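You operate a simulated robot arm through the tools that you are given. There is no shell and no other tool. Be economical: measure what you need, move in short steps, check, and stop when the job is done.

You run a simulated robot arm. Do the job below in one go: nothing can be reset, and whatever is moved stays where it is left.

JOB
Make up shampoo: two pumps into the teal-capped bottle, water to its top mark, cap on.
Fine: the teal pump; fill and cap it in the capping socket, jug back.

It is judged by the outcome, as a careful person would: the job done as asked, and still so three seconds after it is handed in. It fails if anything else is knocked over, pushed out of place, dropped, spilled or broken. A push-on lid holds only when it is set on centred and level and pressed home; a screw cap is set on level and turned clockwise until tight.

ROBOT AND FRAMES
A 6-joint arm with a two-finger parallel gripper, fixed in place. Base frame: the origin is at the foot of the arm, x ahead of it, y to its left, z up; the work surface is at about z = 860. Readings come in mm, degrees, newtons and seconds.
With the tool pointing down near the work surface it reaches from about 360 to 820 mm from the base axis. Its first joint turns from -166.0 to 166.0 degrees. Payload 3.91 kg.
The tool frame sits at the grasp point between the pads (the TCP): z along the fingers, y along the line on which they close. The tips reach 30 mm beyond it. Largest opening 110 mm; finger width 20, thickness 10; the body of the gripper, 48 by 112 mm, starts 55 mm behind the TCP.
Orientation is that of the tool frame in the base frame, as a unit quaternion [w, x, y, z]. With the fingers straight down and closing along the base's y, the tool's x points along the base's -x, its y along +y and its z along -z.

CONTROLS
- The arm moves only by the tool apply_moves. Its argument "deltas" is a list of rows, each a list of 7 numbers: the shift along the tool's x, y, z in mm, then the turn, a rotation vector about the tool's x, y, z in degrees, then the closure, from 0 (fully open) to 1 (shut). In form: [[x, y, z, wx, wy, wz, grip], ...]. A call has 1 to 12 rows; each row shifts and turns the commanded pose from where the row before left it, along the tool's axes as they then stand. Each row takes 0.2 s and may step no farther than 50 mm and 8.6 degrees from the row before; otherwise, or with a gripper value out of range, the whole call is refused. A pose out of reach is approached as far as the arm can. The call stops where the force on the tool passes 50 N (or 10 N more than at its start, if that is more) or the arm is blocked; 0.2 s more then pass. The fingers move at their own pace (about 45 mm/s each) and stop on an object; they squeeze with about 44 N. The grip force told is the motor's: it shows also when the fingers shut on nothing. Time passes only in rows, and 0.2 s behind the last, so rows that do not move let the fingers close. The reply holds the time, the measured pose of the TCP, the force on the tool along the base axes, the opening and the grip force, in the units named above and with some noise.
- Cameras (640 x 400 px; columns grow to the right, rows downward): "scene" is fixed at [49.1, 650.2, 1656.5]; the picture's right is [-0.52, -0.86, 0.00], its down [-0.55, 0.33, -0.76] and it looks along [0.65, -0.39, -0.65] (base axes); focal length 354 px, centre (320, 200). "wrist" rides on the gripper at [77, 7, -114] in the tool frame; the picture's right is [-0.09, 1.00, 0.00], its down [-0.80, -0.07, -0.59] and it looks along [-0.59, -0.05, 0.80] (tool axes); focal length 270 px, centre (320, 200).
- capture(camera): a new picture of that camera. It takes no simulated time.
- slide_trunk(by): slides the trunk up (or, below 0, down) by that many mm; the arm rides with it, the base frame stays. It gives what a move gives, with no picture.
- point_at(camera, pixels): for up to 12 pixels [column, row] of the newest picture of that camera ("zoom" is the newest enlarged one), the place [x, y, z] in the base frame of the surface seen there, good to about 2 mm. It takes no simulated time.
- close_up(camera, box): a new picture of the part [left, top, right, bottom] of that camera's present view, enlarged. It takes no simulated time.
- hand_in(): hands the job in; it is judged then, once.

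Work in short steps. Measure before you move; look again where a grasp or a placing could have gone wrong, and mend it. You have 80 turns and 54 pictures in all, those below and enlarged ones among them. Open the gripper and draw the arm clear of the work before you hand the job in, unless the task says otherwise; then end with one line.

The tools are called after ">>>" as a command line: name --pt "numbers of a row" for each row, then --argument value for the rest, lists and objects as JSON in quotes. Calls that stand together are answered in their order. apply_moves: Moves the arm, as the interface text tells. Its arguments: {"type":"object","properties":{"deltas":{"type":"array","items":{"type":"array","items":{"type":"number"}}}},"required":["deltas"]} The other tools are called the same way: slide_trunk (by) slides the trunk up or down; capture (camera) takes a picture; point_at (camera, pixels) gives the place of the surface under pixels of a picture; close_up (camera, box) takes an enlarged picture of a part of a camera's view; hand_in () hands the job in.

At the start:

```text
t: 0.0
eef_pos: [470.7, 188.3, 1326.8]
tcp_rot: [0.0, -0.001, 1.0, 0.0]
wrist_force: [0.8, -0.4, -0.3]
finger_gap: 110.0
finger_force: 0.1
trunk travel left (down, up): [-575.0, 35.0]
```

scene: 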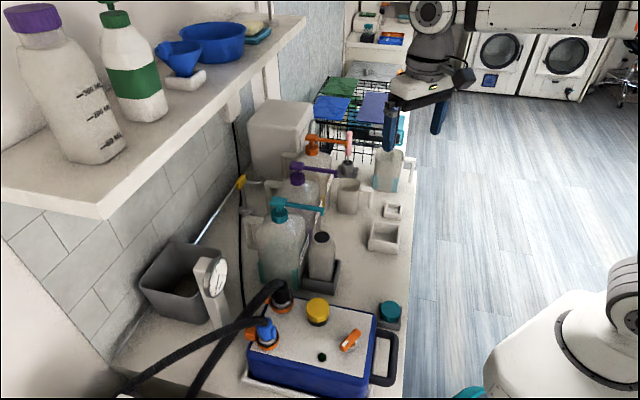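
wrist: 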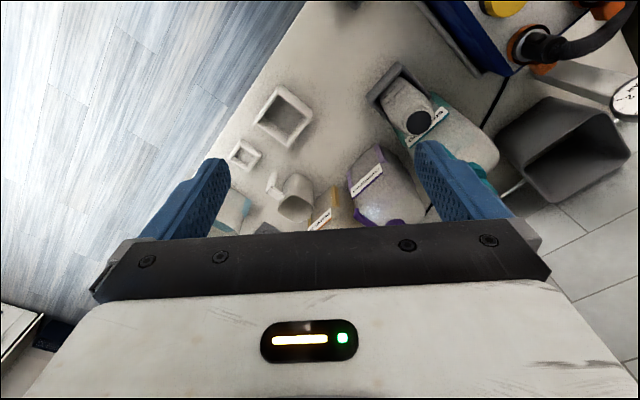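

The scene shows three pump bottles (teal one at about (280,240)), a dark-topped bottle at (322,255), a jug near (347,195), and a teal cap at (390,312). I'll enlarge the work area to identify everything.

>>> close_up --camera "scene" --box '[230, 120, 430, 245]'

>>> close_up --camera "scene" --box '[230, 190, 430, 315]'

```text
3.20 times, centred on (330, 182) of scene
```

zoom: 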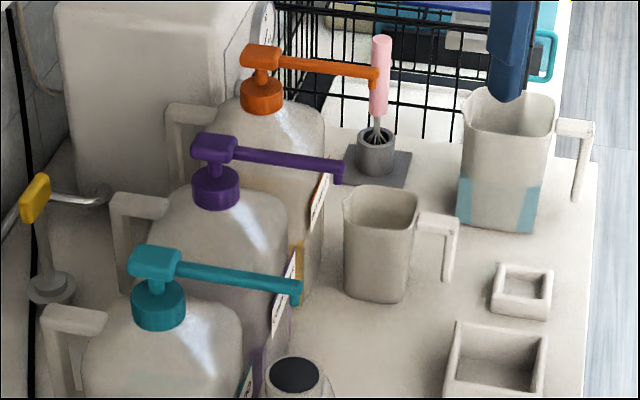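

```text
3.20 times, centred on (330, 252) of scene
```

zoom: 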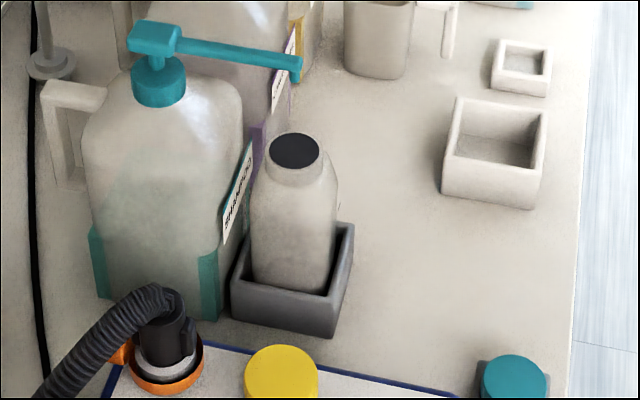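

Next I measure key points on the bottle, pump, sockets, jug and cap.

>>> point_at --camera "zoom" --pixels '[[155, 38], [295, 62], [158, 75], [295, 150], [270, 150], [318, 150], [295, 134], [295, 168], [290, 225], [240, 200], [515, 370], [400, 250]]'

>>> point_at --camera "scene" --pixels '[[385, 240], [375, 222], [402, 224], [370, 242], [397, 246], [393, 212], [347, 183], [388, 155], [410, 160], [390, 318], [242, 182], [322, 238]]'

>>> close_up --camera "wrist" --box '[220, 50, 520, 238]'

>>> close_up --camera "scene" --box '[340, 120, 440, 182]'

>>> close_up --camera "scene" --box '[340, 280, 440, 342]'

```text
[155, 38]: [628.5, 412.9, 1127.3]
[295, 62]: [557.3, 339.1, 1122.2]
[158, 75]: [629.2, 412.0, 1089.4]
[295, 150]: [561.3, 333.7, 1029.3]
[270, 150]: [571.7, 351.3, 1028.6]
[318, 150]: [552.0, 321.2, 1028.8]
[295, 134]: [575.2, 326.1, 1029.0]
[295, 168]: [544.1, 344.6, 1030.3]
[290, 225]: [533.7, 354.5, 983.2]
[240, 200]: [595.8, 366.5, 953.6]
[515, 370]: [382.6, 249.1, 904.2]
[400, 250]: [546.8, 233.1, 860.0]
```

```text
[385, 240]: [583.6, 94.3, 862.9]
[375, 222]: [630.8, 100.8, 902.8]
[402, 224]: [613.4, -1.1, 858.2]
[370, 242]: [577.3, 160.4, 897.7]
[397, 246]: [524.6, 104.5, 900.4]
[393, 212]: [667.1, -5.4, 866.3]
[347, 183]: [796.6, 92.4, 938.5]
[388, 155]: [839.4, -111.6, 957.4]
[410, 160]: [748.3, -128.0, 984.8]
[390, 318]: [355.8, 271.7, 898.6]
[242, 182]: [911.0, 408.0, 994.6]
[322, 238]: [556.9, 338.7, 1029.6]
```

```text
2.13 times, centred on (370, 144) of wrist
```

zoom: 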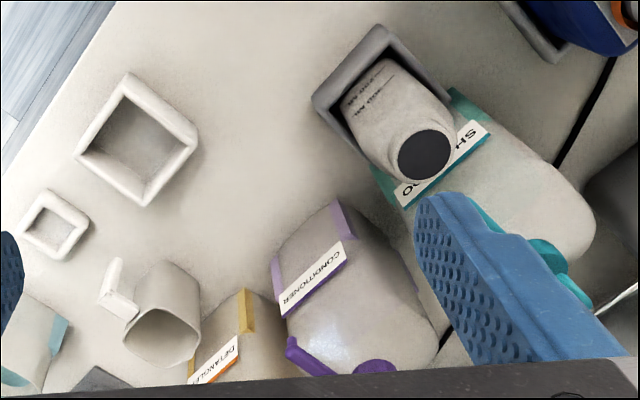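

```text
6.40 times, centred on (390, 151) of scene
```

zoom: 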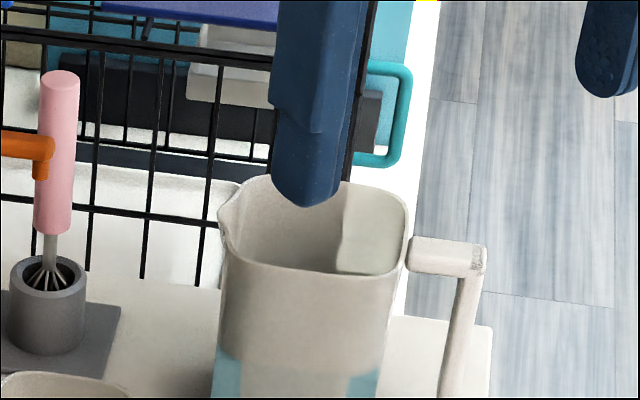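

```text
6.40 times, centred on (390, 311) of scene
```

zoom: 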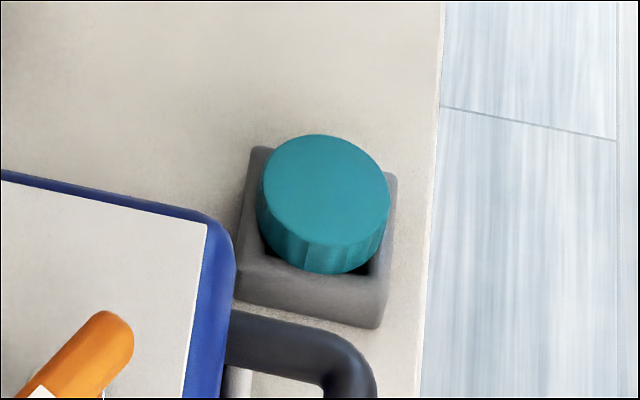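

The bottle's mouth (561,334,1029) already sits under the teal spout (557,339). I check the shelf edge, the sockets and marks before planning.

>>> point_at --camera "scene" --pixels '[[103, 210], [305, 20], [200, 118], [240, 70], [245, 178], [310, 140], [296, 172], [308, 20], [270, 130], [345, 170], [300, 120], [433, 110]]'

>>> close_up --camera "wrist" --box '[360, 50, 480, 125]'

>>> close_up --camera "wrist" --box '[180, 70, 340, 170]'

```text
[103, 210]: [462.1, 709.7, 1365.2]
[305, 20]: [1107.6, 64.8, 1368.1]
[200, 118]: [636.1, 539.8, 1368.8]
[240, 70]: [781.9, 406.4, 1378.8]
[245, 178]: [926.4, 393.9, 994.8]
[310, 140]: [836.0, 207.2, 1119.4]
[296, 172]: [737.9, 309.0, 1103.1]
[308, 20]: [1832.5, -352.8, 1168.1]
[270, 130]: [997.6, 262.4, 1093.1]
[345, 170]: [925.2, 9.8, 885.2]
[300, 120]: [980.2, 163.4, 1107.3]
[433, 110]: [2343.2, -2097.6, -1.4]
```

```text
5.33 times, centred on (420, 88) of wrist
```

zoom: 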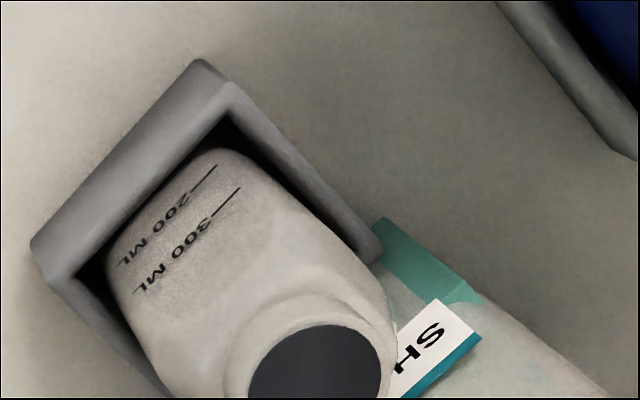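

```text
4.00 times, centred on (260, 120) of wrist
```

zoom: 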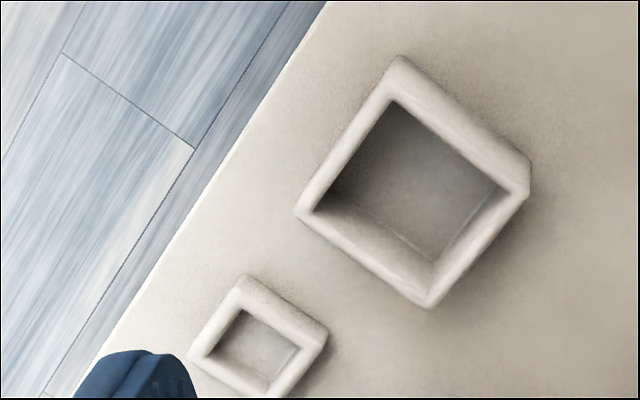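

Marks are 200 and 300 mL (top mark = 300). I enlarge the pump head and the socket to get accurate centres.

>>> close_up --camera "scene" --box '[260, 190, 340, 240]'

```text
8.00 times, centred on (300, 215) of scene
```

zoom: 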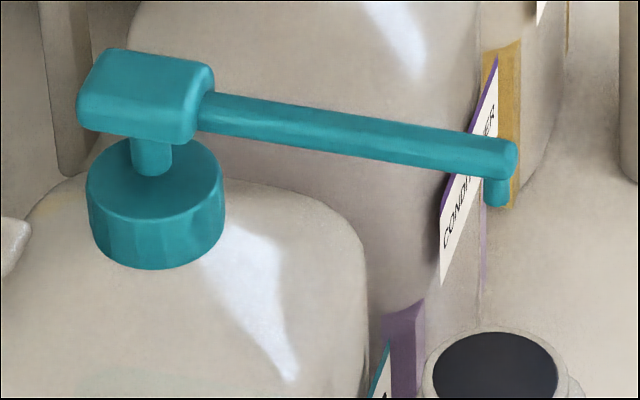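

>>> point_at --camera "zoom" --pixels '[[110, 55], [200, 70], [90, 85], [180, 98], [145, 75], [150, 160], [500, 150], [495, 200], [120, 190], [250, 105]]'

>>> point_at --camera "scene" --pixels '[[373, 221], [399, 224], [396, 252], [367, 248], [384, 222], [383, 249], [371, 235], [398, 238], [386, 206], [402, 208], [401, 219], [384, 216]]'

```text
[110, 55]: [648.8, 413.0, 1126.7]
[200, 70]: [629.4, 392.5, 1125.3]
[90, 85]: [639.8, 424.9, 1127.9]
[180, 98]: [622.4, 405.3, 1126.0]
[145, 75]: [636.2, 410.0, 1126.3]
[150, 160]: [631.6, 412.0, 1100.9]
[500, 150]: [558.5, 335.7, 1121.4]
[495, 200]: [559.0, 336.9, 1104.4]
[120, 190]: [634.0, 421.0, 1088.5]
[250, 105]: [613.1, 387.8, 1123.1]
```

```text
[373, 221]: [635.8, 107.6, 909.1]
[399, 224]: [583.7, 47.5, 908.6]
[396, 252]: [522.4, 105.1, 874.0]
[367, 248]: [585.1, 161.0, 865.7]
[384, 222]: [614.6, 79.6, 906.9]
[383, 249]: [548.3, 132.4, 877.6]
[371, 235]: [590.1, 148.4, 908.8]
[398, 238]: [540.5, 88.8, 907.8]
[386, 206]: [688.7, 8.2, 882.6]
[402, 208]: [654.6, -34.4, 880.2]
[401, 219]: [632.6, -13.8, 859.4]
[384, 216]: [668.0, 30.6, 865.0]
```

Pump head centre is about (636,409,1126); socket centre about (588,98), rim 908. I close the fingers, yaw to align with the bench and move over the pump head at a safe height.

>>> apply_moves --pt "0 0 0 0 0 -7.917 1" --pt "0 0 0 0 0 -7.917 1" --pt "0 0 0 0 0 -7.917 1" --pt "0 0 0 0 0 -7.917 1" --pt "0 0 0 0 0 -7.917 1" --pt "0 0 0 0 0 -7.917 1" --pt "-45 4.5 19 0 0 0 1" --pt "-45 4.5 19 0 0 0 1" --pt "-45 4.5 19 0 0 0 1" --pt "-45 4.5 19 0 0 0 1"

>>> capture --camera "scene"

```text
t: 2.2
eef_pos: [582.1, 334.4, 1250.5]
tcp_rot: [-0.001, -0.403, 0.915, -0.001]
wrist_force: [-0.3, -0.1, -0.6]
finger_gap: 0.0
finger_force: 37.3
trunk travel left (down, up): [-575.0, 35.0]
```

```text
43 pictures are left
```

scene: 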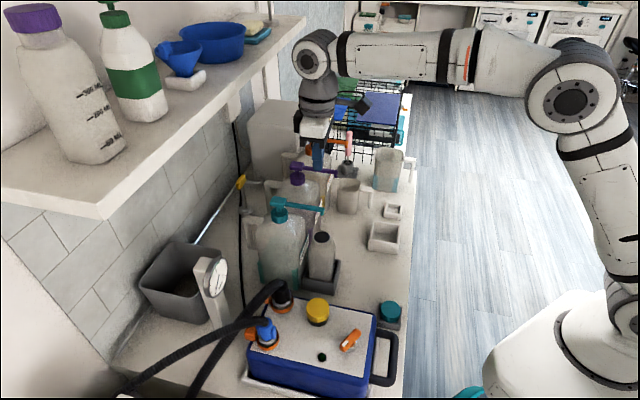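

The arm is close to the shelf, so I tilt the tool 15° to lean the wrist away from it, then bring the fingertips just above the pump head.

>>> apply_moves --pt "0 0 0 0 -7.5 0 1" --pt "0 0 0 0 -7.5 0 1" --pt "-21.3 3.6 28.1 0 0 0 1" --pt "-21.3 3.6 28.1 0 0 0 1" --pt "-21.3 3.6 28.1 0 0 0 1" --pt "0 0 0 0 0 0 1"

>>> close_up --camera "scene" --box '[220, 20, 420, 270]'

>>> capture --camera "wrist"

```text
t: 3.6
eef_pos: [628.5, 401.1, 1188.7]
tcp_rot: [0.12, -0.4, 0.907, 0.053]
wrist_force: [0.7, -0.2, 0.6]
finger_gap: 0.1
finger_force: 37.5
trunk travel left (down, up): [-575.0, 35.0]
```

```text
1.60 times, centred on (320, 145) of scene
```

zoom: 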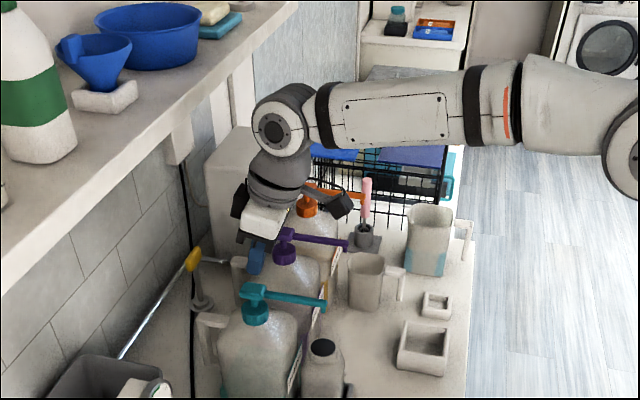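

```text
41 pictures are left
```

wrist: 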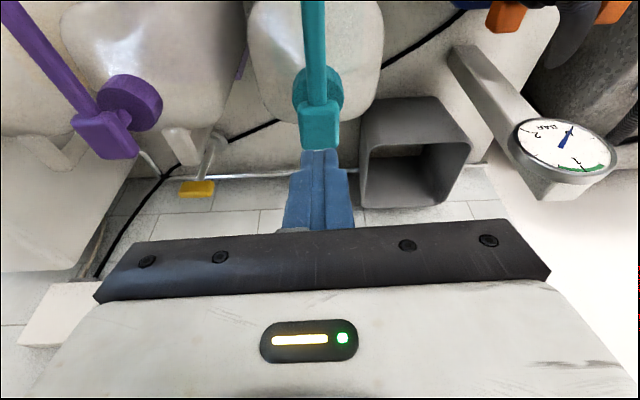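

Fingertips are about 33 mm above the head and centred. I press straight down slowly until the stroke bottoms.

>>> apply_moves --pt "2.07 0 7.73 0 0 0 1" --pt "2.07 0 7.73 0 0 0 1" --pt "2.07 0 7.73 0 0 0 1" --pt "1.3 0 4.83 0 0 0 1" --pt "1.3 0 4.83 0 0 0 1" --pt "0 0 0 0 0 0 1"

```text
t: 5.0
eef_pos: [628.1, 402.3, 1153.1]
tcp_rot: [0.12, -0.399, 0.908, 0.053]
wrist_force: [0.2, 0.2, 3.0]
finger_gap: 0.0
finger_force: 38.3
trunk travel left (down, up): [-575.0, 35.0]
```

Contact begins (3 N). I go on pressing in 4 mm steps.

>>> apply_moves --pt "1.04 0 3.86 0 0 0 1" --pt "1.04 0 3.86 0 0 0 1" --pt "1.04 0 3.86 0 0 0 1" --pt "0 0 0 0 0 0 1"

>>> close_up --camera "scene" --box '[240, 160, 360, 280]'

```text
t: 6.0
eef_pos: [627.8, 401.2, 1142.1]
tcp_rot: [0.12, -0.399, 0.907, 0.053]
wrist_force: [1.1, 1.3, 12.0]
finger_gap: 0.0
finger_force: 37.5
trunk travel left (down, up): [-575.0, 35.0]
```

```text
3.33 times, centred on (300, 220) of scene
```

zoom: 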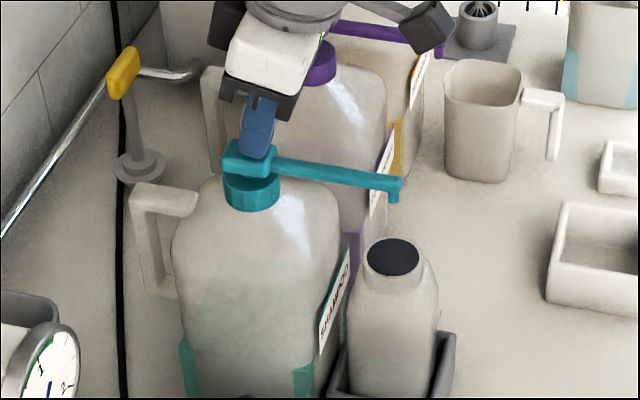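

The head is going down like a spring. I continue to the bottom of the stroke.

>>> apply_moves --pt "0.78 0 2.9 0 0 0 1" --pt "0.78 0 2.9 0 0 0 1" --pt "0.78 0 2.9 0 0 0 1" --pt "0.78 0 2.9 0 0 0 1" --pt "0 0 0 0 0 0 1" --pt "0 0 0 0 0 0 1"

```text
t: 7.4
eef_pos: [627.9, 401.2, 1136.9]
tcp_rot: [0.127, -0.399, 0.907, 0.054]
wrist_force: [8.2, 5.9, 47.6]
finger_gap: 0.2
finger_force: 37.7
trunk travel left (down, up): [-575.0, 35.0]
```

The stroke bottomed out at 47 N. I release upward above the head and look.

>>> apply_moves --pt "-1.04 0 -3.86 0 0 0 1" --pt "-1.04 0 -3.86 0 0 0 1" --pt "-1.04 0 -3.86 0 0 0 1" --pt "-1.3 0 -4.83 0 0 0 1" --pt "-1.3 0 -4.83 0 0 0 1" --pt "-1.3 0 -4.83 0 0 0 1" --pt "-1.3 0 -4.83 0 0 0 1" --pt "-1.3 0 -4.83 0 0 0 1" --pt "0 0 0 0 0 0 1" --pt "0 0 0 0 0 0 1" --pt "0 0 0 0 0 0 1"

>>> close_up --camera "scene" --box '[250, 180, 350, 300]'

```text
t: 9.8
eef_pos: [627.7, 401.6, 1164.7]
tcp_rot: [0.12, -0.399, 0.908, 0.052]
wrist_force: [0.7, -0.7, 0.0]
finger_gap: 0.0
finger_force: 37.6
trunk travel left (down, up): [-575.0, 35.0]
```

```text
3.33 times, centred on (300, 240) of scene
```

zoom: 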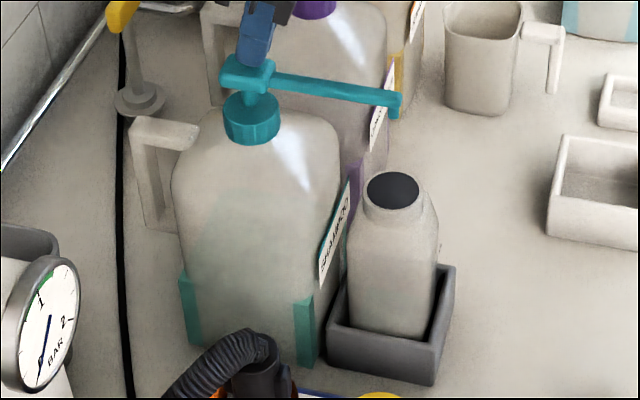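

The head sprang back up and nothing else moved. Second pump: same full stroke down, hold, and release.

>>> apply_moves --pt "1.3 0 4.83 0 0 0 1" --pt "1.3 0 4.83 0 0 0 1" --pt "1.04 0 3.86 0 0 0 1" --pt "1.04 0 3.86 0 0 0 1" --pt "1.04 0 3.86 0 0 0 1" --pt "0.78 0 2.9 0 0 0 1" --pt "0.78 0 2.9 0 0 0 1" --pt "0.78 0 2.9 0 0 0 1" --pt "0.78 0 2.9 0 0 0 1" --pt "0 0 0 0 0 0 1" --pt "0 0 0 0 0 0 1"

```text
t: 12.2
eef_pos: [627.5, 401.3, 1137.5]
tcp_rot: [0.126, -0.4, 0.907, 0.053]
wrist_force: [8.5, 4.3, 40.9]
finger_gap: 0.3
finger_force: 37.4
trunk travel left (down, up): [-575.0, 35.0]
```

Nearly the same bottom force; a last millimetre for certainty, then release well clear.

>>> apply_moves --pt "0.26 0 0.97 0 0 0 1" --pt "0 0 0 0 0 0 1"

>>> apply_moves --pt "-1.04 0 -3.86 0 0 0 1" --pt "-1.04 0 -3.86 0 0 0 1" --pt "-1.3 0 -4.83 0 0 0 1" --pt "-1.3 0 -4.83 0 0 0 1" --pt "-1.3 0 -4.83 0 0 0 1" --pt "-1.3 0 -4.83 0 0 0 1" --pt "-1.3 0 -4.83 0 0 0 1" --pt "-5.2 0 -19.3 0 0 0 1" --pt "-10.4 0 -38.6 0 0 0 1" --pt "0 0 0 0 7.5 0 1" --pt "0 0 0 0 7.5 0 1" --pt "0 0 0 0 0 0 1"

```text
t: 12.8
eef_pos: [627.4, 401.8, 1137.5]
tcp_rot: [0.126, -0.399, 0.907, 0.054]
wrist_force: [10.0, 4.3, 43.0]
finger_gap: 0.0
finger_force: 38.1
trunk travel left (down, up): [-575.0, 35.0]
```

```text
t: 15.4
eef_pos: [627.5, 401.6, 1223.5]
tcp_rot: [0.001, -0.403, 0.915, 0.0]
wrist_force: [-0.4, -0.5, 0.1]
finger_gap: 0.0
finger_force: 37.9
trunk travel left (down, up): [-575.0, 35.0]
```

Two pumps done. I retract along -n (away from the wall) and roll the tool 180° so the wrist camera will be on top when I tilt for a side grasp of the bottle.

>>> apply_moves --pt "45 0 0 0 0 0 1" --pt "45 0 0 0 0 0 1" --pt "45 0 0 0 0 0 1" --pt "45 0 0 0 0 0 1" --pt "0 0 0 0 0 8.571 1" --pt "0 0 0 0 0 8.571 1" --pt "0 0 0 0 0 8.571 1" --pt "0 0 0 0 0 8.571 1" --pt "0 0 0 0 0 8.571 1" --pt "0 0 0 0 0 8.571 1" --pt "0 0 0 0 0 8.571 1" --pt "0 0 0 0 0 8.571 1"

>>> apply_moves --pt "0 0 0 0 0 8.571 1" --pt "0 0 0 0 0 8.571 1" --pt "0 0 0 0 0 8.571 1" --pt "0 0 0 0 0 8.571 1" --pt "0 0 0 0 0 8.571 1" --pt "0 0 0 0 0 8.571 0.5" --pt "0 0 0 0 0 8.571 0" --pt "0 0 0 0 0 8.571 0" --pt "0 0 0 0 0 8.571 0" --pt "0 0 0 0 0 8.571 0" --pt "0 0 0 0 0 8.571 0" --pt "0 0 0 0 0 8.571 0"

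>>> apply_moves --pt "0 0 0 0 0 8.571 0" --pt "0 0 0 0 8.5 0 0" --pt "0 0 0 0 8.5 0 0" --pt "0 0 0 0 8.5 0 0" --pt "0 0 0 0 8.5 0 0" --pt "0 0 0 0 8.5 0 0" --pt "0 0 0 0 8.5 0 0" --pt "0 0 0 0 8.5 0 0" --pt "0 0 0 0 0 0 0"

>>> capture --camera "wrist"

>>> capture --camera "scene"

```text
t: 18.0
eef_pos: [506.2, 270.0, 1223.7]
tcp_rot: [0.0, 0.184, 0.983, 0.0]
wrist_force: [0.0, -0.3, 0.8]
finger_gap: 0.3
finger_force: 38.0
trunk travel left (down, up): [-575.0, 35.0]
```

```text
t: 20.6
eef_pos: [507.4, 270.4, 1224.1]
tcp_rot: [-0.001, 0.883, 0.469, 0.0]
wrist_force: [0.1, -0.3, -0.5]
finger_gap: 109.9
finger_force: 0.0
trunk travel left (down, up): [-575.0, 35.0]
```

```text
t: 22.6
eef_pos: [506.9, 268.3, 1224.5]
tcp_rot: [-0.199, 0.795, 0.349, 0.454]
wrist_force: [0.7, -0.6, -1.1]
finger_gap: 109.9
finger_force: 0.1
trunk travel left (down, up): [-575.0, 35.0]
```

```text
38 pictures are left
```

wrist: 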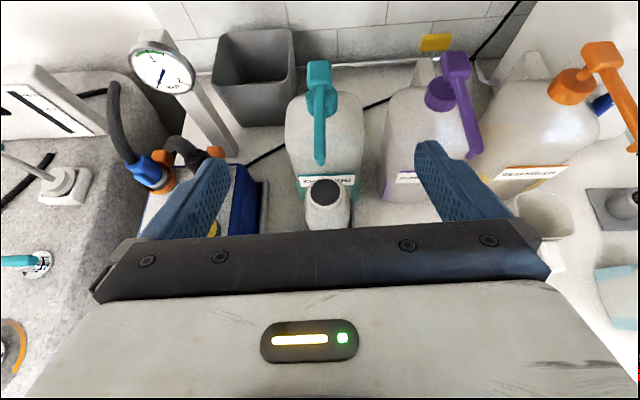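

```text
37 pictures are left
```

scene: 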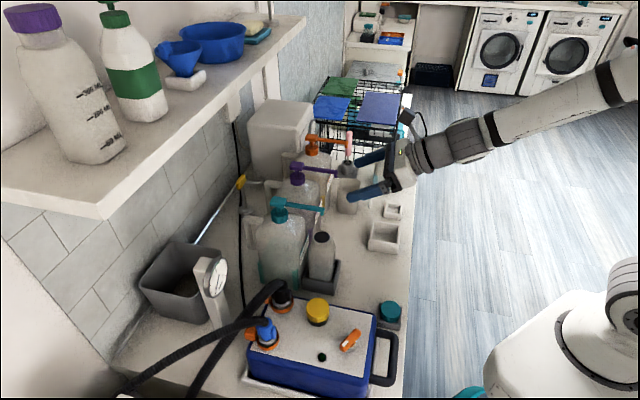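

The tool is now tilted, pads straddling the line to the bottle. I lower to grip height in front of the bottle, still clear of it.

>>> apply_moves --pt "-37.2 -0.9 21.9 0 0 0 0" --pt "-37.2 -0.9 21.9 0 0 0 0" --pt "-37.2 -0.9 21.9 0 0 0 0" --pt "-37.2 -0.9 21.9 0 0 0 0" --pt "-37.2 -0.9 21.9 0 0 0 0" --pt "-30 -0.9 17.7 0 0 0 0" --pt "0 0 0 0 0 0 0"

>>> capture --camera "wrist"

>>> close_up --camera "scene" --box '[260, 180, 460, 330]'

```text
t: 24.2
eef_pos: [501.7, 272.7, 971.6]
tcp_rot: [-0.2, 0.794, 0.35, 0.454]
wrist_force: [-0.1, 0.0, 0.1]
finger_gap: 109.9
finger_force: 0.0
trunk travel left (down, up): [-575.0, 35.0]
```

```text
36 pictures are left
```

wrist: 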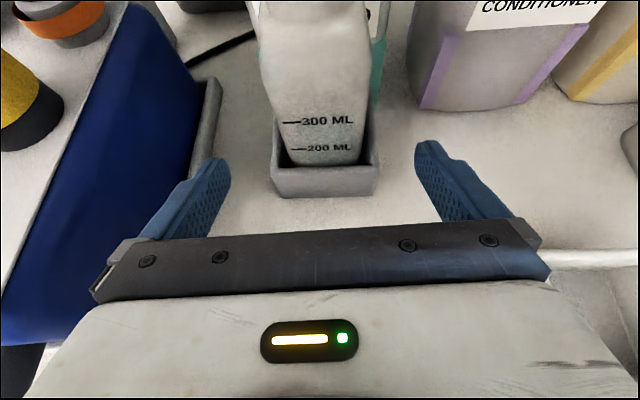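

```text
2.67 times, centred on (360, 255) of scene
```

zoom: 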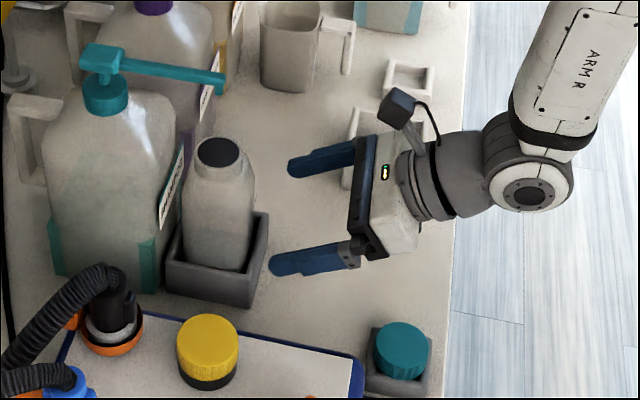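

Bottle is centred between the fingers. I check marks, tray height and the blue unit's edge for clearance.

>>> point_at --camera "wrist" --pixels '[[290, 122], [299, 149], [325, 178], [274, 172], [376, 170], [200, 100], [215, 90], [150, 40], [262, 60], [372, 60], [325, 60], [325, 90]]'

```text
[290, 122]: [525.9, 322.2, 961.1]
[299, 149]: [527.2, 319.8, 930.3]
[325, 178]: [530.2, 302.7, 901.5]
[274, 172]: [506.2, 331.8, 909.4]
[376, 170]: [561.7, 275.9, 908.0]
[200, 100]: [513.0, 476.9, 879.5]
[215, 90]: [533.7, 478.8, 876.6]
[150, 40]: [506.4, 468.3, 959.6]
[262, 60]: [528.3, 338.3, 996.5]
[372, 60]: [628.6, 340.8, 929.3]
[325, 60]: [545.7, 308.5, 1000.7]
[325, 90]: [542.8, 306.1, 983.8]
```

Clearances are fine (blue unit at s≈57, tray rim 909). I advance 80 mm toward the bottle and close.

>>> apply_moves --pt "10.2 0.3 17.2 0 0 0 0" --pt "10.2 0.3 17.2 0 0 0 0" --pt "10.2 0.3 17.2 0 0 0 0" --pt "10.2 0.3 17.2 0 0 0 0" --pt "0 0 0 0 0 0 0" --pt "0 0 0 0 0 0 1" --pt "0 0 0 0 0 0 1" --pt "0 0 0 0 0 0 1" --pt "0 0 0 0 0 0 1" --pt "0 0 0 0 0 0 1" --pt "0 0 0 0 0 0 1"

>>> capture --camera "wrist"

```text
t: 26.6
eef_pos: [557.8, 330.9, 972.9]
tcp_rot: [-0.2, 0.794, 0.35, 0.454]
wrist_force: [0.7, -0.1, 1.8]
finger_gap: 65.5
finger_force: 44.0
trunk travel left (down, up): [-575.0, 35.0]
```

```text
34 pictures are left
```

wrist: 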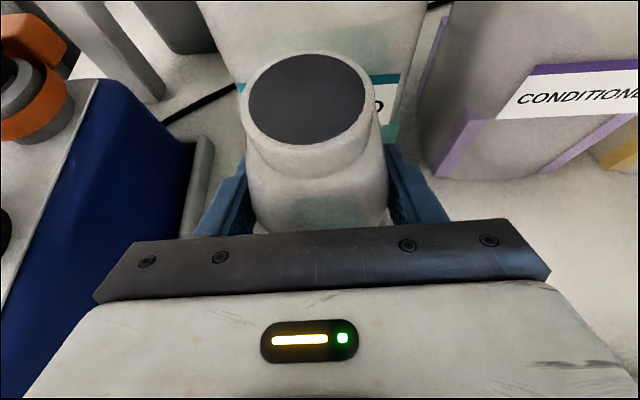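

Grip closed at 65.5 mm with 44 N. I lift 52 mm (top stays under the nozzle at 1104) and draw back along -n.

>>> apply_moves --pt "11.2 0 -6.6 0 0 0 1" --pt "11.2 0 -6.6 0 0 0 1" --pt "11.2 0 -6.6 0 0 0 1" --pt "11.2 0 -6.6 0 0 0 1" --pt "0 0 0 0 0 0 1"

>>> close_up --camera "scene" --box '[260, 180, 460, 330]'

```text
t: 27.8
eef_pos: [557.0, 330.6, 1025.0]
tcp_rot: [-0.2, 0.795, 0.35, 0.453]
wrist_force: [0.7, 0.0, -0.9]
finger_gap: 65.9
finger_force: 44.0
trunk travel left (down, up): [-575.0, 35.0]
```

```text
2.67 times, centred on (360, 255) of scene
```

zoom: 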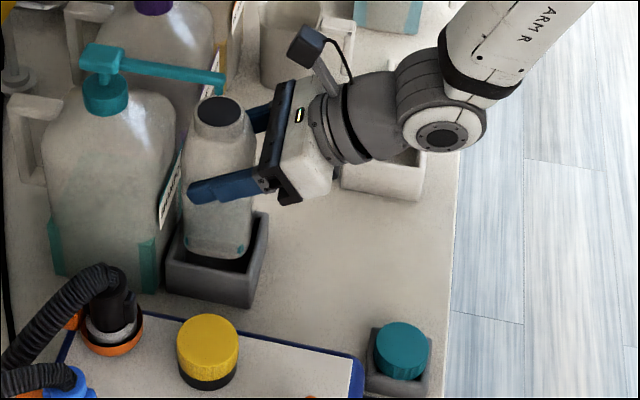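

Bottle is clear of the tray. I raise a little more, draw back 110 mm and then image the socket.

>>> apply_moves --pt "5.2 0 -3 0 0 0 1" --pt "-11.2 0 -19 0 0 0 1" --pt "-15 0 -25.5 0 0 0 1" --pt "-15 0 -25.5 0 0 0 1" --pt "-15 0 -25.5 0 0 0 1" --pt "17 0 -10 0 0 0 1" --pt "17 0 -10 0 0 0 1" --pt "17 0 -10 0 0 0 1" --pt "0 0 0 0 0 0 1"

>>> capture --camera "scene"

```text
t: 29.8
eef_pos: [482.4, 249.5, 1091.6]
tcp_rot: [-0.2, 0.794, 0.35, 0.454]
wrist_force: [0.1, -0.1, -0.8]
finger_gap: 65.7
finger_force: 43.7
trunk travel left (down, up): [-575.0, 35.0]
```

```text
32 pictures are left
```

scene: 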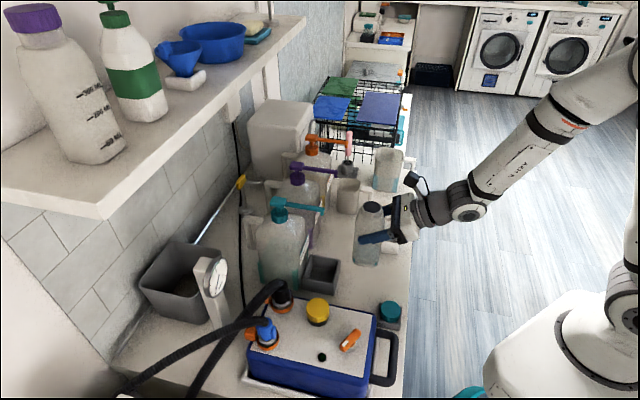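

The arm hides the socket from here; I move over the socket, keeping the bottle's base about 75 mm above the rim, and look again.

>>> apply_moves --pt "-5.9 45 -10 0 0 0 1" --pt "-5.9 45 -10 0 0 0 1" --pt "-5.9 45 -10 0 0 0 1" --pt "-5.9 45 -10 0 0 0 1" --pt "8.6 0 -5 0 0 0 1" --pt "8.6 0 -5 0 0 0 1" --pt "8.6 0 -5 0 0 0 1" --pt "0 0 0 0 0 0 1"

>>> close_up --camera "scene" --box '[340, 150, 460, 270]'

```text
t: 31.6
eef_pos: [584.3, 94.4, 1119.3]
tcp_rot: [-0.199, 0.795, 0.349, 0.455]
wrist_force: [-0.4, -0.7, -1.5]
finger_gap: 65.6
finger_force: 43.8
trunk travel left (down, up): [-575.0, 35.0]
```

```text
3.33 times, centred on (400, 210) of scene
```

zoom: 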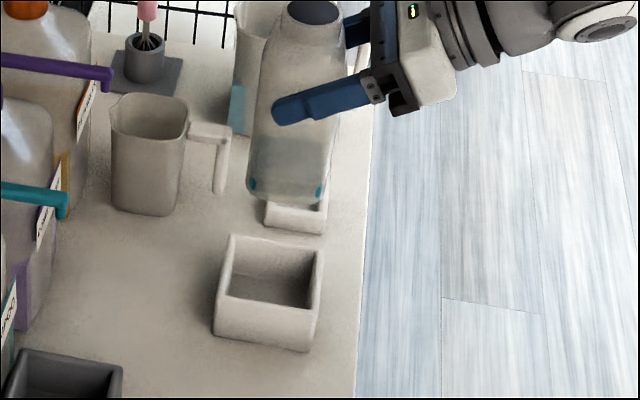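

Socket and bottle are both visible. I measure the rim edges and the bottle's base and mouth.

>>> point_at --camera "zoom" --pixels '[[231, 238], [319, 248], [311, 308], [218, 292], [276, 240], [264, 301], [225, 265], [316, 278], [312, 10], [250, 188], [318, 195], [285, 196]]'

```text
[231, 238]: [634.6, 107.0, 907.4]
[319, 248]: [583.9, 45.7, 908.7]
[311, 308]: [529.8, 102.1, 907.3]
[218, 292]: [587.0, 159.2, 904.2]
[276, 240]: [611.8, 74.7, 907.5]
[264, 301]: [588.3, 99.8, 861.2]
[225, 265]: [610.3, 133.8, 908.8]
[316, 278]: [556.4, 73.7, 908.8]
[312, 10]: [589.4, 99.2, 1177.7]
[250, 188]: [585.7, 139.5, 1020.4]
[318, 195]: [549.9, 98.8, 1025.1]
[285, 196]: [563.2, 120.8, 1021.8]
```

I enlarge the socket itself for a precise centre.

>>> close_up --camera "scene" --box '[374, 210, 446, 262]'

>>> close_up --camera "scene" --box '[360, 210, 424, 260]'

```text
7.69 times, centred on (410, 236) of scene
```

zoom: 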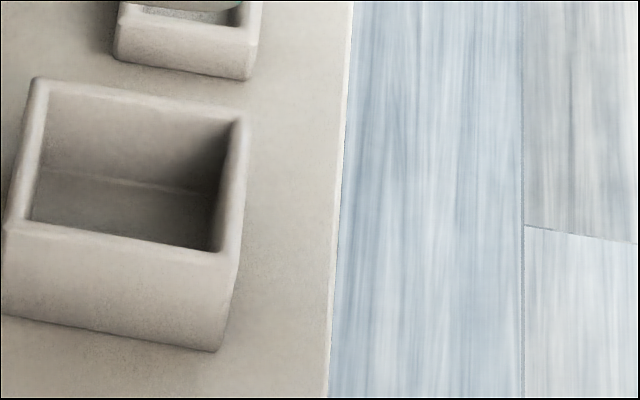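

```text
8.00 times, centred on (392, 235) of scene
```

zoom: 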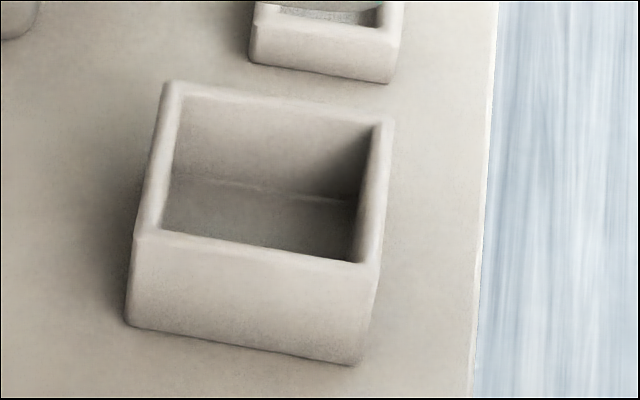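

>>> point_at --camera "zoom" --pixels '[[166, 160], [376, 190], [257, 252], [278, 101], [182, 130], [368, 160], [275, 95], [278, 110], [260, 243], [257, 262], [150, 170], [386, 195]]'

```text
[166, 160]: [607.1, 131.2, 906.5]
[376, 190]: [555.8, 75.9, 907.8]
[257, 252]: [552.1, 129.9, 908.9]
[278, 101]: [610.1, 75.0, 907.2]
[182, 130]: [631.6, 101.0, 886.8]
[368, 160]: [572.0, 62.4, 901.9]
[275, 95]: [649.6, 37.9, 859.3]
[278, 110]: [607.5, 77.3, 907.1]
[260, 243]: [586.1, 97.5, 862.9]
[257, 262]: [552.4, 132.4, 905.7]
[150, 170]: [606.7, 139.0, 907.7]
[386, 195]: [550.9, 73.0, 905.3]
```

The bench runs at 45°, so I trim yaw by 2.5° and shift to the socket centre (581.8,103.2), lowering 60 mm (base still above the rim), then verify with the wrist camera.

>>> apply_moves --pt "0 0 0 -2.155 0 1.27 1" --pt "-0.76 -8 -1.3 0 0 0 1" --pt "-17.2 0 10.2 0 0 0 1" --pt "-17.2 0 10.2 0 0 0 1" --pt "-17.2 0 10.2 0 0 0 1" --pt "0 0 0 0 0 0 1"

>>> close_up --camera "wrist" --box '[200, 20, 440, 170]'

>>> close_up --camera "scene" --box '[350, 180, 430, 260]'

```text
t: 33.0
eef_pos: [577.7, 99.0, 1060.8]
tcp_rot: [-0.19, 0.802, 0.332, 0.458]
wrist_force: [-0.1, 0.9, -1.4]
finger_gap: 65.5
finger_force: 43.3
trunk travel left (down, up): [-575.0, 35.0]
```

```text
2.67 times, centred on (320, 95) of wrist
```

zoom: 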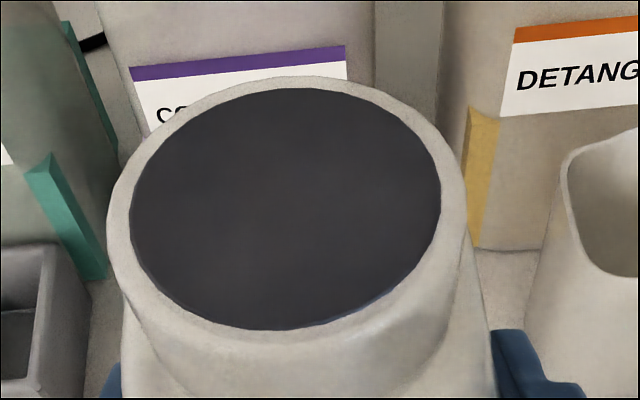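

```text
5.00 times, centred on (390, 220) of scene
```

zoom: 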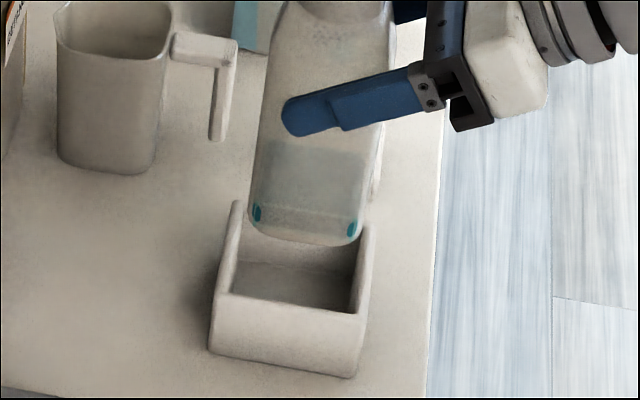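

I re-take the mouth view so I can measure its edges.

>>> point_at --camera "zoom" --pixels '[[253, 200], [364, 200], [256, 213], [353, 230], [300, 236], [310, 200]]'

>>> close_up --camera "wrist" --box '[200, 20, 440, 170]'

>>> point_at --camera "zoom" --pixels '[[120, 210], [455, 200], [287, 82], [280, 337], [180, 110], [400, 110], [160, 300], [410, 305], [287, 208], [550, 220], [600, 150], [40, 330]]'

```text
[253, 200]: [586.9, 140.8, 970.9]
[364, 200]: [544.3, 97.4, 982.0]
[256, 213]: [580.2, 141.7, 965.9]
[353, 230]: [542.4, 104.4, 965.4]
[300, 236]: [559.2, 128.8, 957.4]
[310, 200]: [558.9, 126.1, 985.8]
```

```text
2.67 times, centred on (320, 95) of wrist
```

zoom: 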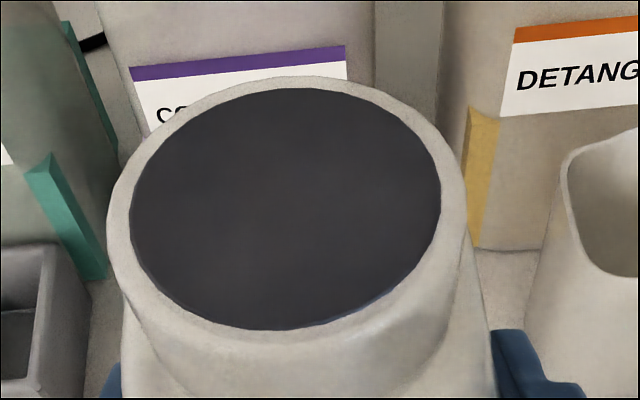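

```text
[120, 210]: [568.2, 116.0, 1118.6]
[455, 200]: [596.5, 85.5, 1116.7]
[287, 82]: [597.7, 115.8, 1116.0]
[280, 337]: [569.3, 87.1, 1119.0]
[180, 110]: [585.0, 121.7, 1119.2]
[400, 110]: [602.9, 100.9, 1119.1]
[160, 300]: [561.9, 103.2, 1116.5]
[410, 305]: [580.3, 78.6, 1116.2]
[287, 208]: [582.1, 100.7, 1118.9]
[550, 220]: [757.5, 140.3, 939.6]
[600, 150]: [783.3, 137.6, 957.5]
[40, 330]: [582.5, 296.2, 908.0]
```

Mouth is centred within 2 mm of the socket. I trim 1.5 mm and lower the bottle into the socket gently.

>>> apply_moves --pt "0.3 -1.5 0.5 0 0 0 1" --pt "-8.6 0 5.1 0 0 0 1" --pt "-8.6 0 5.1 0 0 0 1" --pt "-8.6 0 5.1 0 0 0 1" --pt "-8.6 0 5.1 0 0 0 1" --pt "-6.9 0 4.06 0 0 0 1" --pt "-6.9 0 4.06 0 0 0 1" --pt "-6.9 0 4.06 0 0 0 1" --pt "-6.9 0 4.06 0 0 0 1" --pt "-4.3 0 2.54 0 0 0 1" --pt "0 0 0 0 0 0 1"

>>> close_up --camera "scene" --box '[350, 180, 430, 260]'

```text
t: 35.4
eef_pos: [577.0, 99.0, 981.6]
tcp_rot: [-0.19, 0.802, 0.333, 0.458]
wrist_force: [0.9, 0.4, -1.0]
finger_gap: 65.6
finger_force: 43.8
trunk travel left (down, up): [-575.0, 35.0]
```

```text
5.00 times, centred on (390, 220) of scene
```

zoom: 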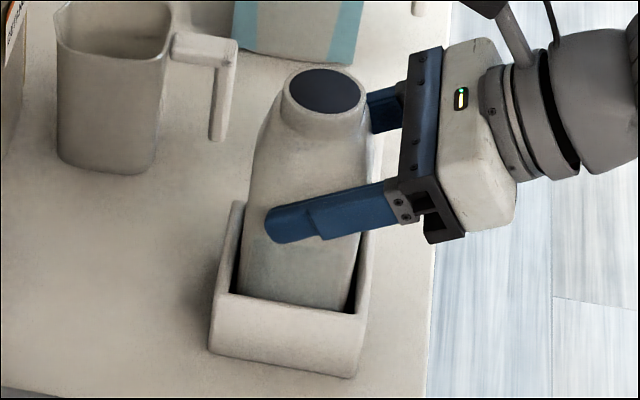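

It is inside the socket with no contact. I lower the last stretch in small steps until the force shows the base seated.

>>> apply_moves --pt "-3.45 0 2.03 0 0 0 1" --pt "-3.45 0 2.03 0 0 0 1" --pt "-1.72 0 1.02 0 0 0 1" --pt "-1.72 0 1.02 0 0 0 1" --pt "0 0 0 0 0 0 1"

```text
t: 36.6
eef_pos: [576.7, 100.0, 972.7]
tcp_rot: [-0.19, 0.801, 0.333, 0.461]
wrist_force: [-0.1, -0.8, 18.7]
finger_gap: 65.5
finger_force: 44.4
trunk travel left (down, up): [-575.0, 35.0]
```

Seated (18.7 N). I relieve 1.5 mm, open, and back straight out.

>>> apply_moves --pt "1.3 0 -0.76 0 0 0 1" --pt "0 0 0 0 0 0 0" --pt "0 0 0 0 0 0 0" --pt "0 0 0 0 0 0 0" --pt "0 0 0 0 0 0 0" --pt "-11 0 -18.7 0 0 0 0" --pt "-11 0 -18.7 0 0 0 0" --pt "-15 0 -25.5 0 0 0 0" --pt "-15 0 -25.5 0 0 0 0" --pt "0 0 0 0 0 0 0"

>>> capture --camera "wrist"

>>> capture --camera "scene"

```text
t: 38.8
eef_pos: [503.8, 26.4, 972.5]
tcp_rot: [-0.19, 0.802, 0.332, 0.458]
wrist_force: [-0.2, -0.2, -0.6]
finger_gap: 109.8
finger_force: 0.1
trunk travel left (down, up): [-575.0, 35.0]
```

```text
24 pictures are left
```

wrist: 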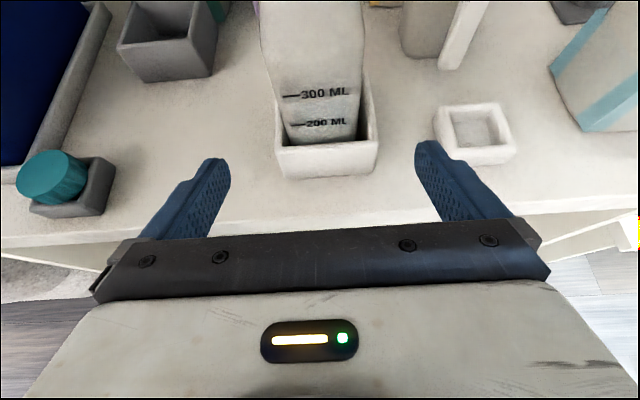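

```text
23 pictures are left
```

scene: 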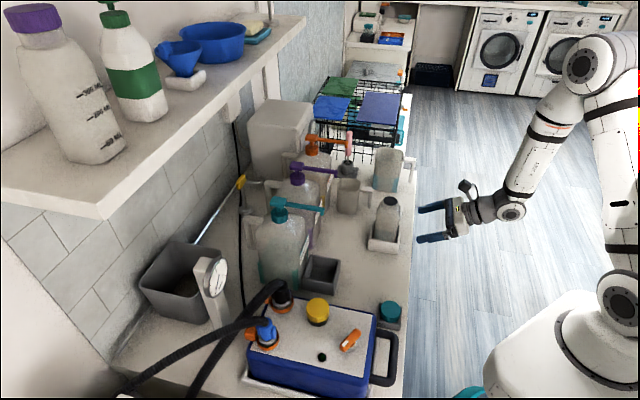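

Bottle stands in the socket. Next the water jug: I move right along the bench, rising, to look into it.

>>> apply_moves --pt "17.2 45 -10.2 0 0 0 0" --pt "17.2 45 -10.2 0 0 0 0" --pt "17.2 45 -10.2 0 0 0 0" --pt "17.2 45 -10.2 0 0 0 0" --pt "17.2 45 -10.2 0 0 0 0" --pt "17.2 45 -10.2 0 0 0 0" --pt "-10 0 -17.2 0 0 0 0" --pt "-10 0 -17.2 0 0 0 0" --pt "-10 0 -17.2 0 0 0 0" --pt "0 0 0 0 0 0 0"

>>> capture --camera "wrist"

```text
t: 41.0
eef_pos: [652.1, -206.9, 1092.0]
tcp_rot: [-0.19, 0.802, 0.332, 0.458]
wrist_force: [0.3, -0.3, 0.0]
finger_gap: 110.1
finger_force: 0.0
trunk travel left (down, up): [-575.0, 35.0]
```

```text
22 pictures are left
```

wrist: 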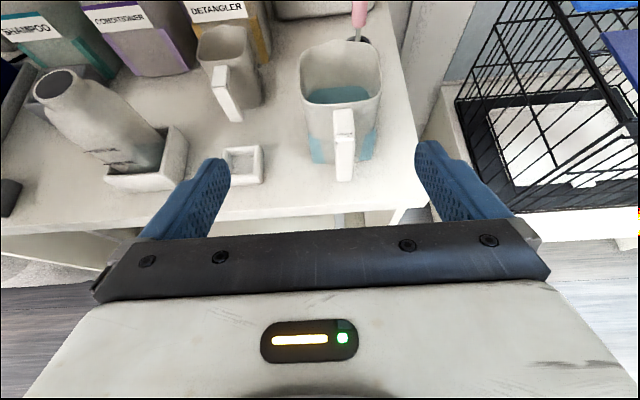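

The jug holds water, its handle facing me at (343,145). I measure handle and rim.

>>> close_up --camera "wrist" --box '[280, 30, 408, 190]'

>>> point_at --camera "wrist" --pixels '[[343, 115], [343, 145], [343, 175], [337, 145], [352, 145], [303, 105], [377, 100], [338, 40], [302, 60], [376, 55], [340, 95], [312, 155]]'

```text
2.50 times, centred on (344, 110) of wrist
```

zoom: 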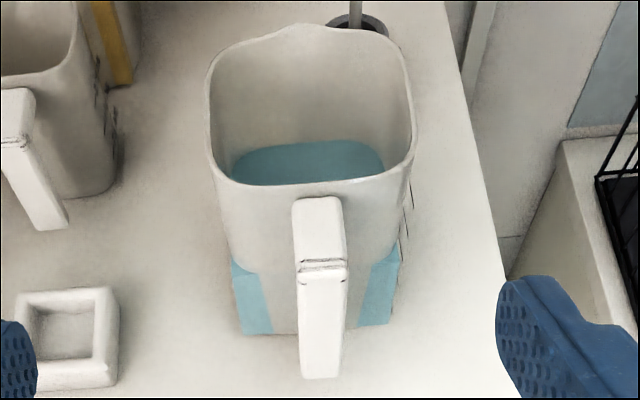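

```text
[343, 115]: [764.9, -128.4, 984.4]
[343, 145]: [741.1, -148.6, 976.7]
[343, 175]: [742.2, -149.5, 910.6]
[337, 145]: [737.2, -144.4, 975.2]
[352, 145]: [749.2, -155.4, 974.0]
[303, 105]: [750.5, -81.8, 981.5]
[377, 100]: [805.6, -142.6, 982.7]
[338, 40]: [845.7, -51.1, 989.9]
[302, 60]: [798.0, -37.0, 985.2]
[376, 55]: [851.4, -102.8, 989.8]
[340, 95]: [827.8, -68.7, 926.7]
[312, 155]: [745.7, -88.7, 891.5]
```

Handle bar: s'≈631, outer face n'≈419, z 905–980, about 17 mm wide. I level the tool to 80° and come down in front of the handle at z≈950.

>>> apply_moves --pt "0 0 0 0 6.83 0 0" --pt "0 0 0 0 6.83 0 0" --pt "0 0 0 0 6.84 0 0" --pt "-33.9 5.9 12.3 0 0 0 0" --pt "-33.9 5.9 12.3 0 0 0 0" --pt "-33.9 5.9 12.3 0 0 0 0" --pt "-33.9 5.9 12.3 0 0 0 0" --pt "0 0 0 0 0 0 0.3" --pt "0 0 0 0 0 0 0.3"

>>> capture --camera "wrist"

>>> capture --camera "scene"

```text
t: 43.0
eef_pos: [688.3, -204.8, 951.7]
tcp_rot: [-0.246, 0.708, 0.293, 0.594]
wrist_force: [-0.6, -0.8, 0.4]
finger_gap: 77.4
finger_force: 0.1
trunk travel left (down, up): [-575.0, 35.0]
```

```text
20 pictures are left
```

wrist: 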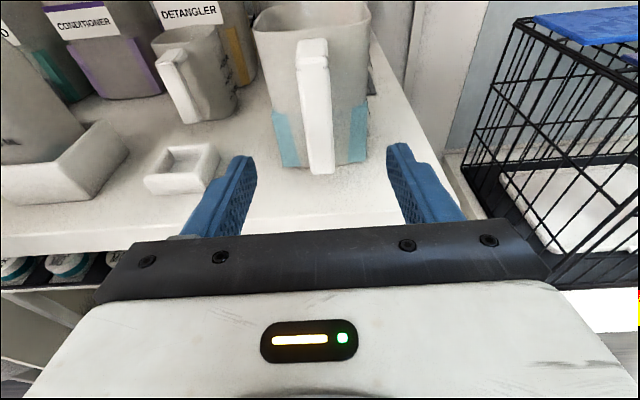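

```text
19 pictures are left
```

scene: 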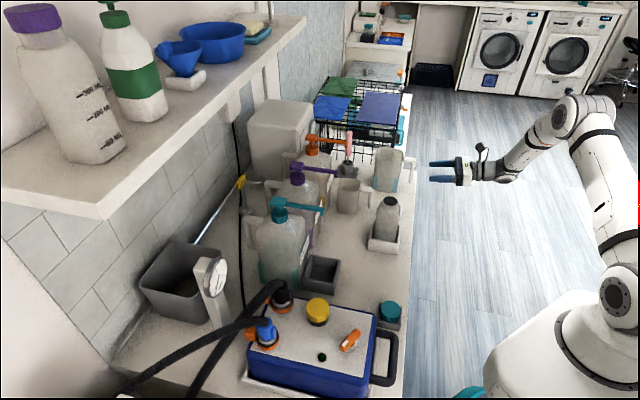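

Handle is centred between the fingers. I advance 83 mm and close on the bar.

>>> apply_moves --pt "3.6 0 20.4 0 0 0 0.3" --pt "3.6 0 20.4 0 0 0 0.3" --pt "3.6 0 20.4 0 0 0 0.3" --pt "3.6 0 20.4 0 0 0 0.3" --pt "0 0 0 0 0 0 0.3" --pt "0 0 0 0 0 0 1" --pt "0 0 0 0 0 0 1" --pt "0 0 0 0 0 0 1" --pt "0 0 0 0 0 0 1" --pt "0 0 0 0 0 0 1"

>>> capture --camera "wrist"

```text
t: 45.2
eef_pos: [746.2, -146.9, 949.9]
tcp_rot: [-0.246, 0.708, 0.293, 0.594]
wrist_force: [0.1, 1.3, -0.1]
finger_gap: 21.6
finger_force: 43.8
trunk travel left (down, up): [-575.0, 35.0]
```

```text
18 pictures are left
```

wrist: 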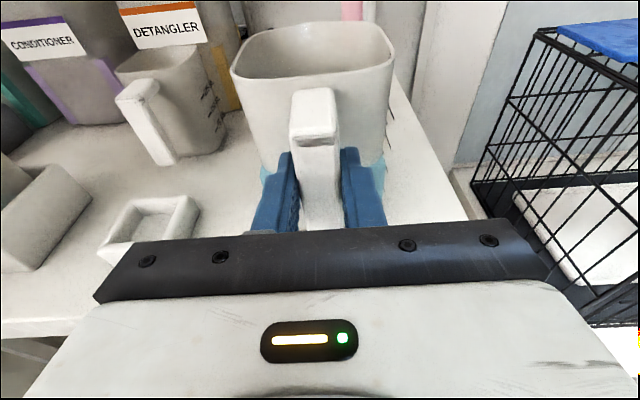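

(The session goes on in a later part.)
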